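You operate a simulated robot arm through the tools that you are given. There is no shell and no other tool. Be economical: measure what you need, move in short steps, check, and stop when the job is done.

The job below is to be done with a simulated robot arm. You get a single attempt, and the scene is never put back.

JOB
Slide the green strap roll along the packing table top until it stands next to the green cap.
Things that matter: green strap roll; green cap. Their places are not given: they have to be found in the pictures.

The check looks at the end state, three seconds after you hand in, the way a careful person would. Anything else that was tipped, shoved, dropped, spilled or broken makes it a failure. Lids that push on must go on centred and level and be pressed home; caps that screw on are set level and turned clockwise until they are tight.

ROBOT AND FRAMES
A 6-joint arm with a two-finger parallel gripper, fixed in place. Base frame: the origin is at the foot of the arm, x ahead of it, y to its left, z up; the work surface is at about z = 0. Units: m, rad, N and s.
With the tool pointing down near the work surface it reaches from about 0.14 to 0.58 m from the base axis. Its first joint turns from -1.152 to 1.152 rad. Payload 2.1 kg.
The TCP is the grasp point between the finger pads, 0.03 m short of the fingertips. In the tool frame z runs along the fingers and y along their closing line. Largest opening 0.094 m; finger width 0.028, thickness 0.01; the body of the gripper, 0.05 by 0.096 m, starts 0.055 m behind the TCP.
Orientation is that of the tool frame in the base frame, as [roll, pitch, yaw] about the fixed x, y, z axes, in that order (R = Rz(yaw) Ry(pitch) Rx(roll)). With the fingers straight down and closing along the base's y, the tool's x points along the base's -x, its y along +y and its z along -z.

CONTROLS
- The arm moves only by the tool apply_moves. Its argument "steps" is text: rows parted by semicolons, each of 7 numbers parted by spaces: the shift along the base's x, y, z in m, then the turn, a rotation vector about the base's x, y, z in rad, then the gripper command, from -1 (fully open) to 1 (shut), values between in proportion. In form: x y z rx ry rz claw; .... A call has 1 to 12 rows; each row shifts and turns the commanded pose from where the row before left it. Each row takes 0.2 s and may step no farther than 0.05 m and 0.15 rad from the row before; otherwise, or with a gripper value out of range, the whole call is refused. Where a pose cannot be reached the arm comes as near as it can. A force on the tool above 40 N (or 10 N above the force at the start of the call, whichever is more), or a blocked arm, ends the call early, and 0.2 s more pass. The fingers move at their own pace (about 0.072 m/s each) and stop on an object; they squeeze with about 24 N. The grip force told is the motor's: it shows also when the fingers shut on nothing. Time passes only in rows, and 0.2 s behind the last, so rows that do not move let the fingers close. It gives the time, the measured TCP pose, the force on the tool (base axes), the opening and the grip force at its end, in the units of the frame above (readings bear some noise).
- Cameras (640 x 400 px; columns grow to the right, rows downward): "scene" is fixed at [0.0734, -0.4032, 0.4671]; the picture's right is [0.46, -0.89, 0.00], its down [-0.64, -0.33, -0.69] and it looks along [0.62, 0.32, -0.72] (base axes); focal length 303 px, centre (320, 200). "wrist" rides on the gripper at [-0.037, 0, -0.058] in the tool frame; the picture's right is [0.00, -1.00, 0.00], its down [0.97, 0.00, -0.24] and it looks along [0.24, 0.00, 0.97] (tool axes); focal length 218 px, centre (320, 200).
- grab_frame(camera): a new picture of that camera. The clock stands still meanwhile.
- pixel_to_xyz(camera, pixels): there is no depth. For up to 12 entries [column, row, z] of the newest picture of that camera ("zoom" is the newest enlarged one), the place [x, y] in the base frame at which the ray of that pixel passes the height z, good to about 0.003 m. The clock stands still meanwhile.
- close_up(camera, box): a new picture of the part [left, top, right, bottom] of that camera's present view, enlarged. The clock stands still meanwhile.
- close_job(): hands the job in; it is judged then, once.

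Keep the steps short. Do not move on a guess: measure, check each grasp and each placing, and mend mistakes. In all there are 60 turns and 30 pictures (those below and enlarged ones count). Leave the gripper open and the arm clear of the work at the hand-in unless told otherwise, and finish with a single line.

The tools are called after "Call:" as name(argument=value, ...) on one line, values as JSON. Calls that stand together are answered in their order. apply_moves: Moves the arm, as the interface text tells. Its arguments: {"type":"object","properties":{"steps":{"type":"string"}},"required":["steps"]} The other tools are called the same way: grab_frame (camera) takes a picture; pixel_to_xyz (camera, pixels) gives the place at which the rays of pixels pass given heights; close_up (camera, box) takes an enlarged picture of a part of a camera's view; close_job () hands the job in.

At the start:

```text
time_s: 0.0
tcp_pos: [0.1839, -0.2317, 0.2798]
tool_rot: [3.141, 0.001, -3.14]
force: [-0.8, -0.1, 0.1]
gripper_width: 0.0939
grip_force: 0.2
```

scene: 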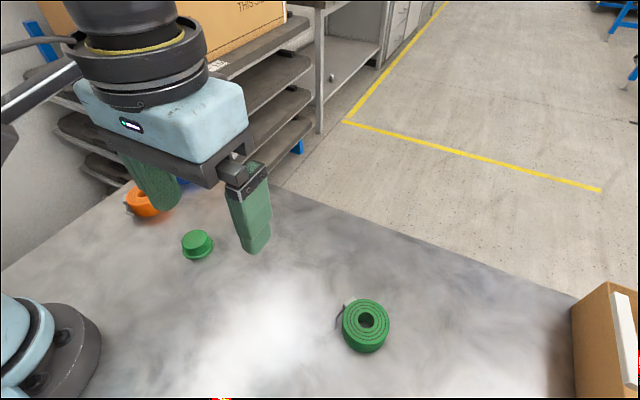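
wrist: 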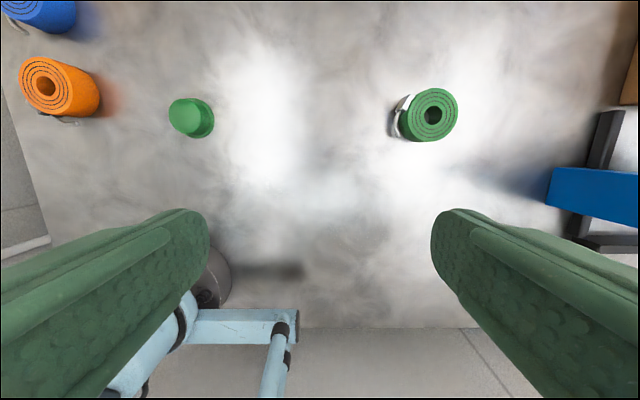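

The green roll is at about scene (366,325) and the green cap at about (197,244). I'll enlarge both and measure them.

Call:
close_up(camera="scene", box=[100, 160, 420, 360])

Call:
close_up(camera="wrist", box=[0, 0, 480, 300])

Call:
pixel_to_xyz(camera="wrist", pixels=[[433, 115, 0.03], [433, 88, 0.03], [458, 115, 0.03], [408, 115, 0.03], [433, 142, 0.0], [192, 118, 0.0], [186, 117, 0.025], [214, 120, 0.0], [60, 88, 0.03], [40, 10, 0.03]])

Call:
pixel_to_xyz(camera="scene", pixels=[[366, 320, 0.03], [366, 353, 0.0], [389, 325, 0.03], [343, 322, 0.03], [197, 240, 0.025], [197, 255, 0.0], [181, 248, 0.0], [214, 248, 0.0]])

```text
2.00 times, centred on (260, 260) of scene
```

zoom: 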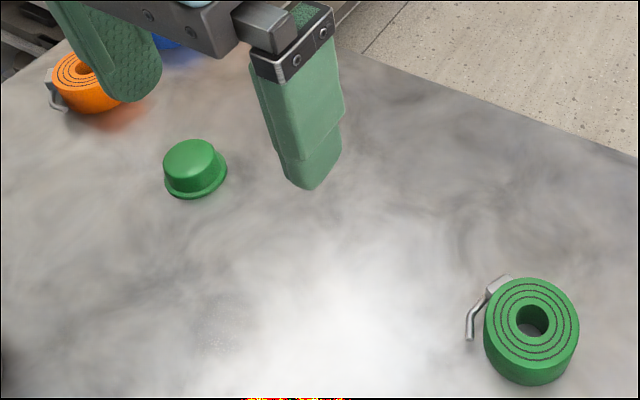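

```text
1.33 times, centred on (240, 150) of wrist
```

zoom: 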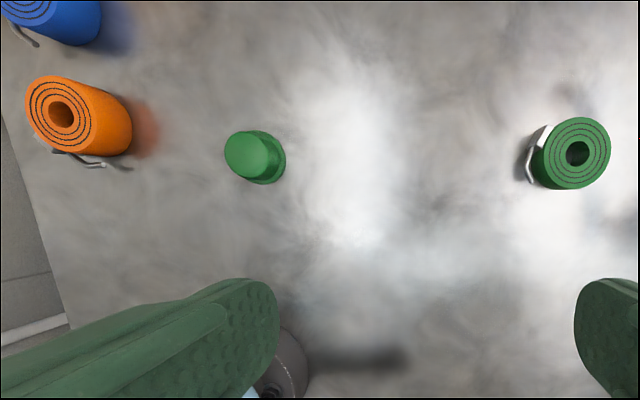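

```text
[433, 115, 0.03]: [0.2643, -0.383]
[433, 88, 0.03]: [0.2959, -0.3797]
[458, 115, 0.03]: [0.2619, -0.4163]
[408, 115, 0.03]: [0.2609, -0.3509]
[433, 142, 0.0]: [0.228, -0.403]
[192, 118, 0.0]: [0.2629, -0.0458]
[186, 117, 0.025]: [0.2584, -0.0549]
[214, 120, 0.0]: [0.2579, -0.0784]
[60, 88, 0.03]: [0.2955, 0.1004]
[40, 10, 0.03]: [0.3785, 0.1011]
```

```text
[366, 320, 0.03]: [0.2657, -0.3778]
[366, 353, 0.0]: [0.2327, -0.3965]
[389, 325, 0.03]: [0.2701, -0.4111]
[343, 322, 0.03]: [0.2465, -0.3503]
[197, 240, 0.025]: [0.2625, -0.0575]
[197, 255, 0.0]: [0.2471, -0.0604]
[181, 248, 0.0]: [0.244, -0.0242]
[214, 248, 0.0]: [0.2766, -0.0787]
```

I'll intersect the rays from both cameras to get the heights, diameters and the buckle's position.

Call:
close_up(camera="scene", box=[310, 280, 422, 350])

Call:
pixel_to_xyz(camera="wrist", pixels=[[433, 115, 0.0], [433, 115, 0.045], [433, 115, 0.06], [398, 138, 0.0], [408, 96, 0.03], [392, 130, 0.03], [186, 117, 0.0], [186, 117, 0.04]])

Call:
pixel_to_xyz(camera="scene", pixels=[[366, 320, 0.0], [366, 320, 0.045], [366, 320, 0.06], [335, 329, 0.0], [335, 329, 0.02], [352, 298, 0.03], [197, 238, 0.0], [197, 238, 0.04]])

```text
5.71 times, centred on (366, 315) of scene
```

zoom: 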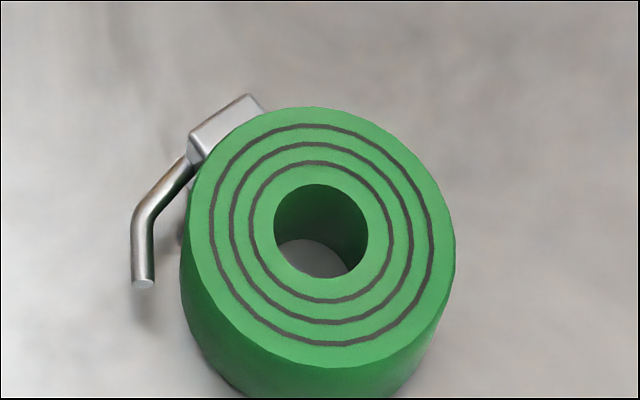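

```text
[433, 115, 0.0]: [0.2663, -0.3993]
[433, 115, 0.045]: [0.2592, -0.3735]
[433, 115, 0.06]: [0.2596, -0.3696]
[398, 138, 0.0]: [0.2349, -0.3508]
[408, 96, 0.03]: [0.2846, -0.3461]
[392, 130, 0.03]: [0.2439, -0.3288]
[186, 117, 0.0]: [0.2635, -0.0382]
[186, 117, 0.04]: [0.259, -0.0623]
```

```text
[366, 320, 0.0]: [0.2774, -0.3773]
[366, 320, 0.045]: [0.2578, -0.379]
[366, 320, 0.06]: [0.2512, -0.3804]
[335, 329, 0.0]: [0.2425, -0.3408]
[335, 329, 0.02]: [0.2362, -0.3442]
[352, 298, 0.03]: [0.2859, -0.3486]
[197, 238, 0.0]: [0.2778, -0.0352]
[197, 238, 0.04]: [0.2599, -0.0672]
```

Both cameras put the roll's centre at about (0.261, -0.379), with a radius of about 0.033 and a height of about 0.037. Its lever faces +y. The cap is at about (0.26, -0.051), with a radius of about 0.029. I'll turn the gripper by +90° so it closes along x, clear of the lever and later of the cap. At the same time I'll move it above the roll.

Call:
apply_moves(steps="0.007 -0.01336 -0.0064 0 0 0.1428 -1;0.007 -0.01336 -0.0064 0 0 0.1428 -1;0.007 -0.01336 -0.0064 0 0 0.1428 -1;0.007 -0.01336 -0.0064 0 0 0.1428 -1;0.007 -0.01336 -0.0064 0 0 0.1428 -1;0.007 -0.01336 -0.0064 0 0 0.1428 -1;0.007 -0.01336 -0.0064 0 0 0.1428 -1;0.007 -0.01336 -0.0064 0 0 0.1428 -1;0.007 -0.01336 -0.0064 0 0 0.1428 -1;0.007 -0.01336 -0.0064 0 0 0.1428 -1;0.007 -0.01336 -0.0064 0 0 0.1428 -1;0 0 0 0 0 0 -1")

Call:
grab_frame(camera="wrist")

```text
time_s: 2.6
tcp_pos: [0.2611, -0.3789, 0.2093]
tool_rot: [3.141, -0.001, -1.568]
force: [0.2, -0.1, -0.6]
gripper_width: 0.094
grip_force: 0.0
```

```text
24 pictures are left
```

wrist: 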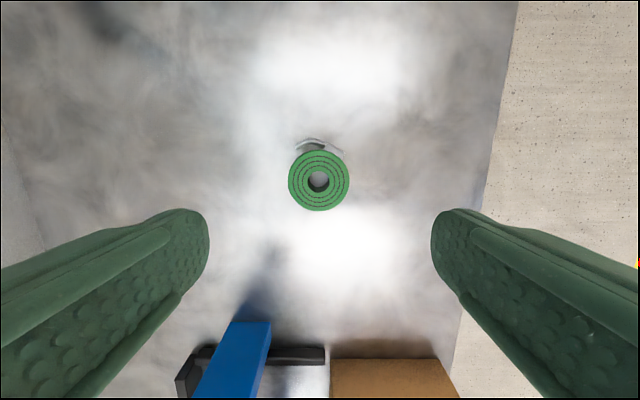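

The pose was reached. I'll enlarge the view of the roll and check the buckle's shape and the roll's centre.

Call:
close_up(camera="wrist", box=[256, 120, 384, 220])

Call:
pixel_to_xyz(camera="wrist", pixels=[[318.5, 180, 0.037], [288.5, 180, 0.037], [349, 180, 0.037], [318, 150, 0.037], [318, 211, 0.037], [318, 138, 0.02], [296, 148, 0.02], [344, 151, 0.02], [250, 325, 0.0]])

```text
4.00 times, centred on (320, 170) of wrist
```

zoom: 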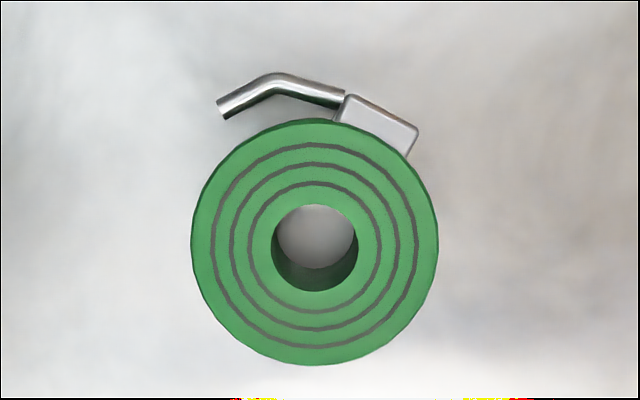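

```text
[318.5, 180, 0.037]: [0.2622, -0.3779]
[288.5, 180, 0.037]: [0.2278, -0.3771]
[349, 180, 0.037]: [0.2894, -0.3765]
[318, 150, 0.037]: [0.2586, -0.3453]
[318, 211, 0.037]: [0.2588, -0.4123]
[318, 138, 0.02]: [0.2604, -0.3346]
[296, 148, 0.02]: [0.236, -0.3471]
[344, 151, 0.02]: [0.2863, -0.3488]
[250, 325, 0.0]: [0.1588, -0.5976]
```

The roll's centre is at (0.259, -0.378), its radius is about 0.032, and the lever sticks out about 0.044 on the +y side. The finger positions at ±x are clear. I'm descending with the gripper open.

Call:
apply_moves(steps="-0.002 0.001 -0.035 0 0 0 -1;0 0 -0.035 0 0 0 -1;0 0 -0.035 0 0 0 -1;0 0 -0.03 0 0 0 -1;0 0 -0.02 0 0 0 -1;0 0 -0.012 0 0 0 -1;0 0 -0.005 0 0 0 -1;0 0 0 0 0 0 -1")

Call:
grab_frame(camera="wrist")

```text
time_s: 4.4
tcp_pos: [0.2594, -0.378, 0.037]
tool_rot: [-3.14, -0.001, -1.572]
force: [-0.3, 0.6, 0.3]
gripper_width: 0.0938
grip_force: 0.1
```

```text
22 pictures are left
```

wrist: 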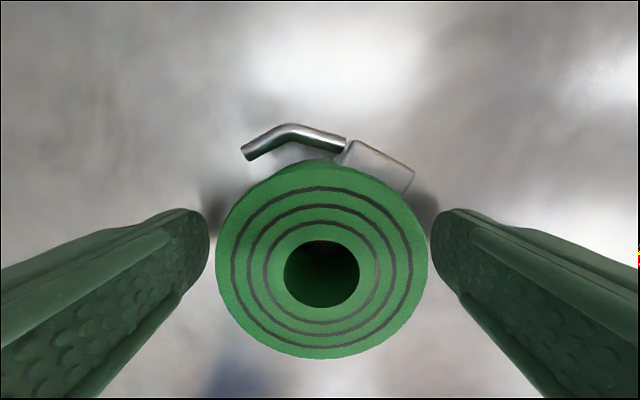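

The fingers straddle the roll and are clear of the lever. I'm closing the grip.

Call:
apply_moves(steps="0 0 0 0 0 0 0.0;0 0 0 0 0 0 0.3;0 0 0 0 0 0 0.5;0 0 0 0 0 0 0.5;0 0 0 0 0 0 0.5")

Call:
grab_frame(camera="wrist")

```text
time_s: 5.6
tcp_pos: [0.2594, -0.3792, 0.0373]
tool_rot: [3.141, 0.001, -1.57]
force: [1.0, -1.1, 3.0]
gripper_width: 0.0701
grip_force: 23.9
```

```text
21 pictures are left
```

wrist: 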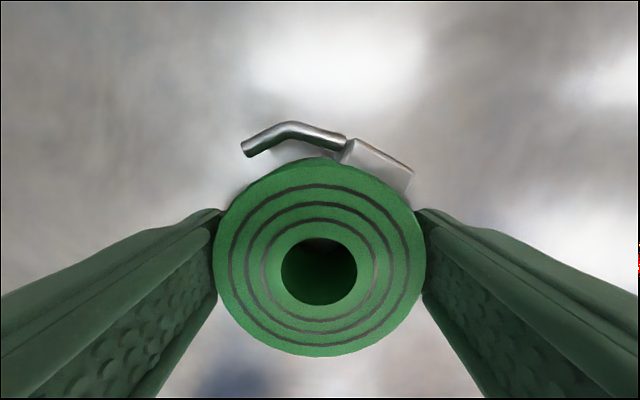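

The roll is held at 0.070 wide. I'll slide it a short way at constant height to test, then continue.

Call:
apply_moves(steps="0 0.008 0 0 0 0 0.5;0 0.012 0 0 0 0 0.5;0 0.015 0 0 0 0 0.5;0 0.015 0 0 0 0 0.5;0 0 0 0 0 0 0.5")

Call:
grab_frame(camera="scene")

```text
time_s: 6.8
tcp_pos: [0.2587, -0.3276, 0.0387]
tool_rot: [-3.141, -0.001, -1.571]
force: [-0.4, -0.4, 1.9]
gripper_width: 0.0697
grip_force: 24.1
```

```text
20 pictures are left
```

scene: 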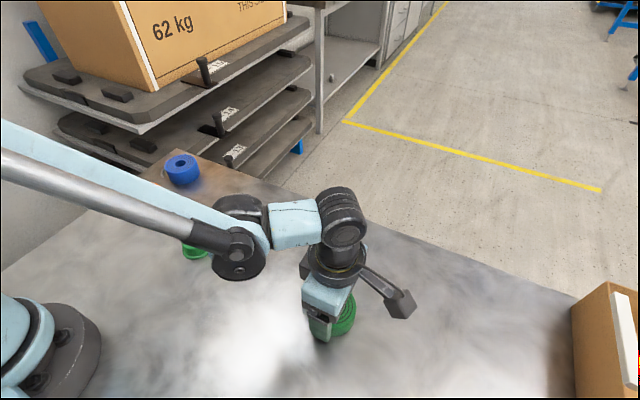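

The roll slides cleanly with it gripped. I'm continuing to y≈-0.19.

Call:
apply_moves(steps="0 0.012 0 0 0 0 0.5;0 0.018 0 0 0 0 0.5;0 0.02 0 0 0 0 0.5;0 0.02 0 0 0 0 0.5;0 0.02 0 0 0 0 0.5;0 0.02 0 0 0 0 0.5;0 0.015 0 0 0 0 0.5;0 0.01 0 0 0 0 0.5;0 0 0 0 0 0 0.5")

Call:
grab_frame(camera="wrist")

Call:
grab_frame(camera="scene")

```text
time_s: 8.8
tcp_pos: [0.2604, -0.193, 0.0357]
tool_rot: [3.141, 0.001, -1.571]
force: [0.3, -0.4, -0.1]
gripper_width: 0.07
grip_force: 24.4
```

```text
19 pictures are left
```

wrist: 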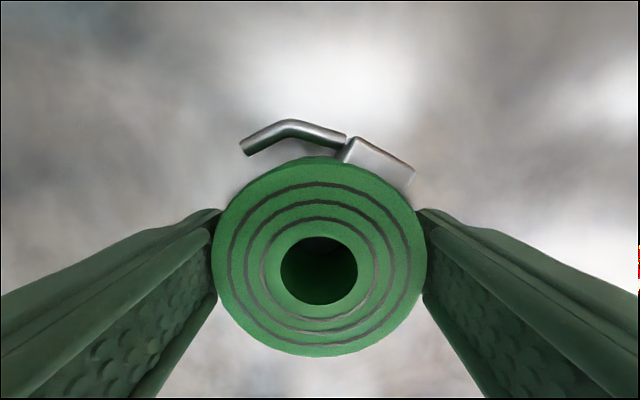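

```text
18 pictures are left
```

scene: 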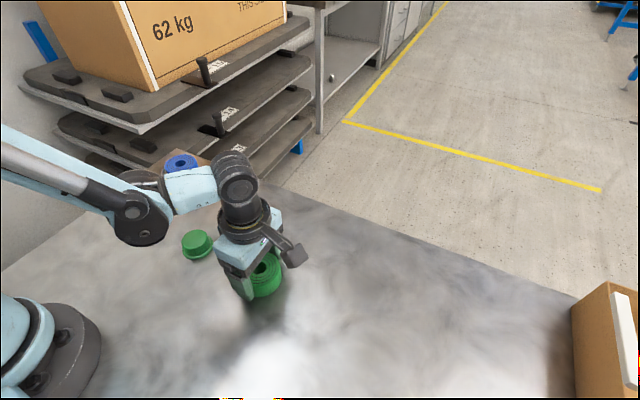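

The cap isn't in the wrist view yet, and nothing has been disturbed. I'll slide 0.04 more and look again.

Call:
apply_moves(steps="0 0.01 0 0 0 0 0.5;0 0.01 0 0 0 0 0.5;0 0.01 0 0 0 0 0.5;0 0.01 0 0 0 0 0.5;0 0 0 0 0 0 0.5")

Call:
grab_frame(camera="wrist")

Call:
close_up(camera="scene", box=[150, 200, 310, 300])

```text
time_s: 10.0
tcp_pos: [0.2595, -0.1527, 0.0377]
tool_rot: [-3.141, 0.0, -1.571]
force: [-0.1, -0.1, 0.4]
gripper_width: 0.0699
grip_force: 24.1
```

```text
17 pictures are left
```

wrist: 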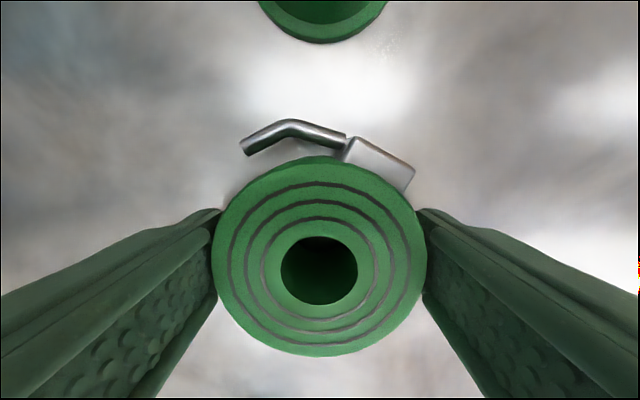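

```text
4.00 times, centred on (230, 250) of scene
```

zoom: 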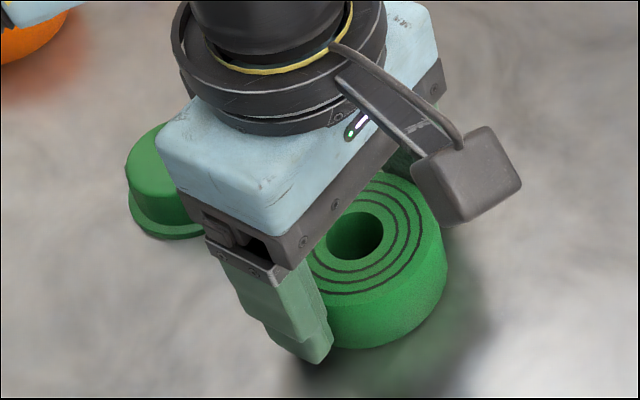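

The cap is now in view at the top of the wrist picture. I'll measure the remaining gap.

Call:
pixel_to_xyz(camera="wrist", pixels=[[322, 43, 0.0], [322, 43, 0.005], [292, 120, 0.0], [292, 120, 0.02], [292, 120, 0.03], [318, 157, 0.02], [318, 157, 0.035], [375, 15, 0.003], [268, 15, 0.003]])

```text
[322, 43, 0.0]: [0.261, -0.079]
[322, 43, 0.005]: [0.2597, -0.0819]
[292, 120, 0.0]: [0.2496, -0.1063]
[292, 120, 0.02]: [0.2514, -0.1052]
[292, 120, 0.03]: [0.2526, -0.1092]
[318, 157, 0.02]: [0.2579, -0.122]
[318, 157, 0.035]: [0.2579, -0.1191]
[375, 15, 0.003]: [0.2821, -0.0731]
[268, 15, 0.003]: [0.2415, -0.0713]
```

The cap edge is at y≈-0.080, the lever front at about -0.107 and the roll body edge at about -0.119. I'll slide 0.016 more and recheck.

Call:
apply_moves(steps="0 0.004 0 0 0 0 0.5;0 0.004 0 0 0 0 0.5;0 0.004 0 0 0 0 0.5;0 0.004 0 0 0 0 0.5;0 0 0 0 0 0 0.5")

Call:
grab_frame(camera="wrist")

Call:
pixel_to_xyz(camera="wrist", pixels=[[320, 85, 0.003], [320, 90, 0.003], [320, 95, 0.003], [292, 120, 0.0], [292, 120, 0.02]])

```text
time_s: 11.2
tcp_pos: [0.2593, -0.1372, 0.0366]
tool_rot: [-3.141, 0.001, -1.571]
force: [0.2, -0.1, 0.5]
gripper_width: 0.07
grip_force: 23.3
```

```text
15 pictures are left
```

wrist: 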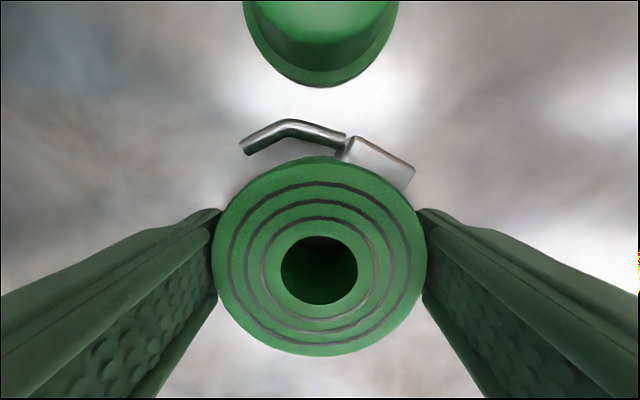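

```text
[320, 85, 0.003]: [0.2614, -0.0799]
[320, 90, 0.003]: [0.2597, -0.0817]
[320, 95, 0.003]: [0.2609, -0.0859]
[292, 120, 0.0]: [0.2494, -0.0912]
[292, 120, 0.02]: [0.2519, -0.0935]
```

The lever-to-cap gap is about 0.011 and the body gap about 0.021. I'll move 0.005 more, then open partway. The fingers move only along x, so this stays clear of the cap.

Call:
apply_moves(steps="0 0.0025 0 0 0 0 0.5;0 0.0025 0 0 0 0 0.5;0 0 0 0 0 0 0.5;0 0 0 0 0 0 -0.6;0 0 0 0 0 0 -1;0 0 0 0 0 0 -1")

Call:
grab_frame(camera="wrist")

```text
time_s: 12.6
tcp_pos: [0.2596, -0.1317, 0.0375]
tool_rot: [3.141, -0.001, -1.569]
force: [-0.6, 1.2, -0.1]
gripper_width: 0.094
grip_force: 0.1
```

```text
14 pictures are left
```

wrist: 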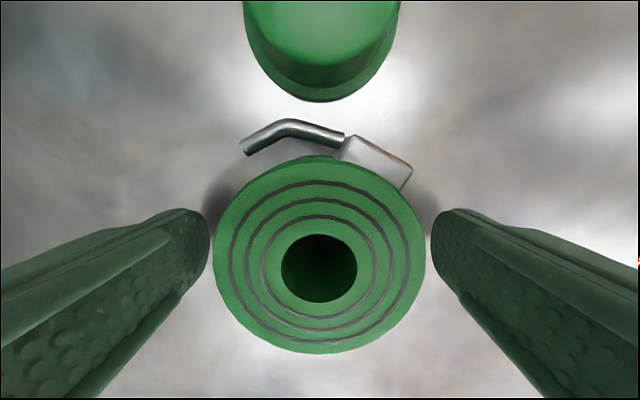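

The roll is released and standing, just short of the cap and not touching it. I'm raising the gripper straight up, then backing off toward -y to get clear.

Call:
apply_moves(steps="0 0 0.01 0 0 0 -1;0 0 0.02 0 0 0 -1;0 0 0.03 0 0 0 -1;0 0 0.04 0 0 0 -1;0 0 0.04 0 0 0 -1;0 0 0.04 0 0 0 -1;0 -0.04 0.02 0 0 0 -1;0 -0.04 0.01 0 0 0 -1;0 -0.04 0 0 0 0 -1;0 -0.04 0 0 0 0 -1;0 0 0 0 0 0 -1")

Call:
grab_frame(camera="wrist")

Call:
grab_frame(camera="scene")

```text
time_s: 15.0
tcp_pos: [0.2591, -0.2936, 0.2461]
tool_rot: [-3.141, 0.0, -1.57]
force: [0.3, 0.6, -0.5]
gripper_width: 0.094
grip_force: 0.1
```

```text
13 pictures are left
```

wrist: 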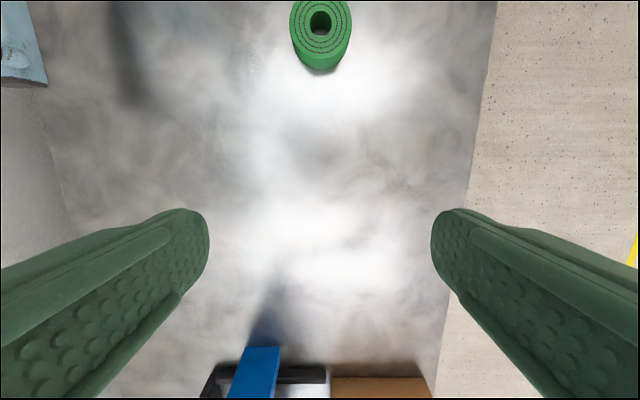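

```text
12 pictures are left
```

scene: 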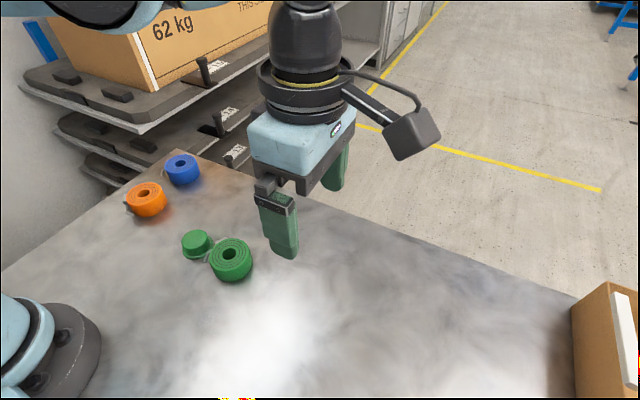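

The green roll stands at about scene (231,260), next to the cap. The cap is still at (197,244), where it started. The orange and blue rolls look undisturbed, the arm is clear and the gripper is open, so I'm handing in.

Call:
close_job()

```text
The job is handed in.
```

The green strap roll was slid along the table and now stands upright next to the green cap, about 1.6 cm away by measurement and not touching it; nothing else was moved.
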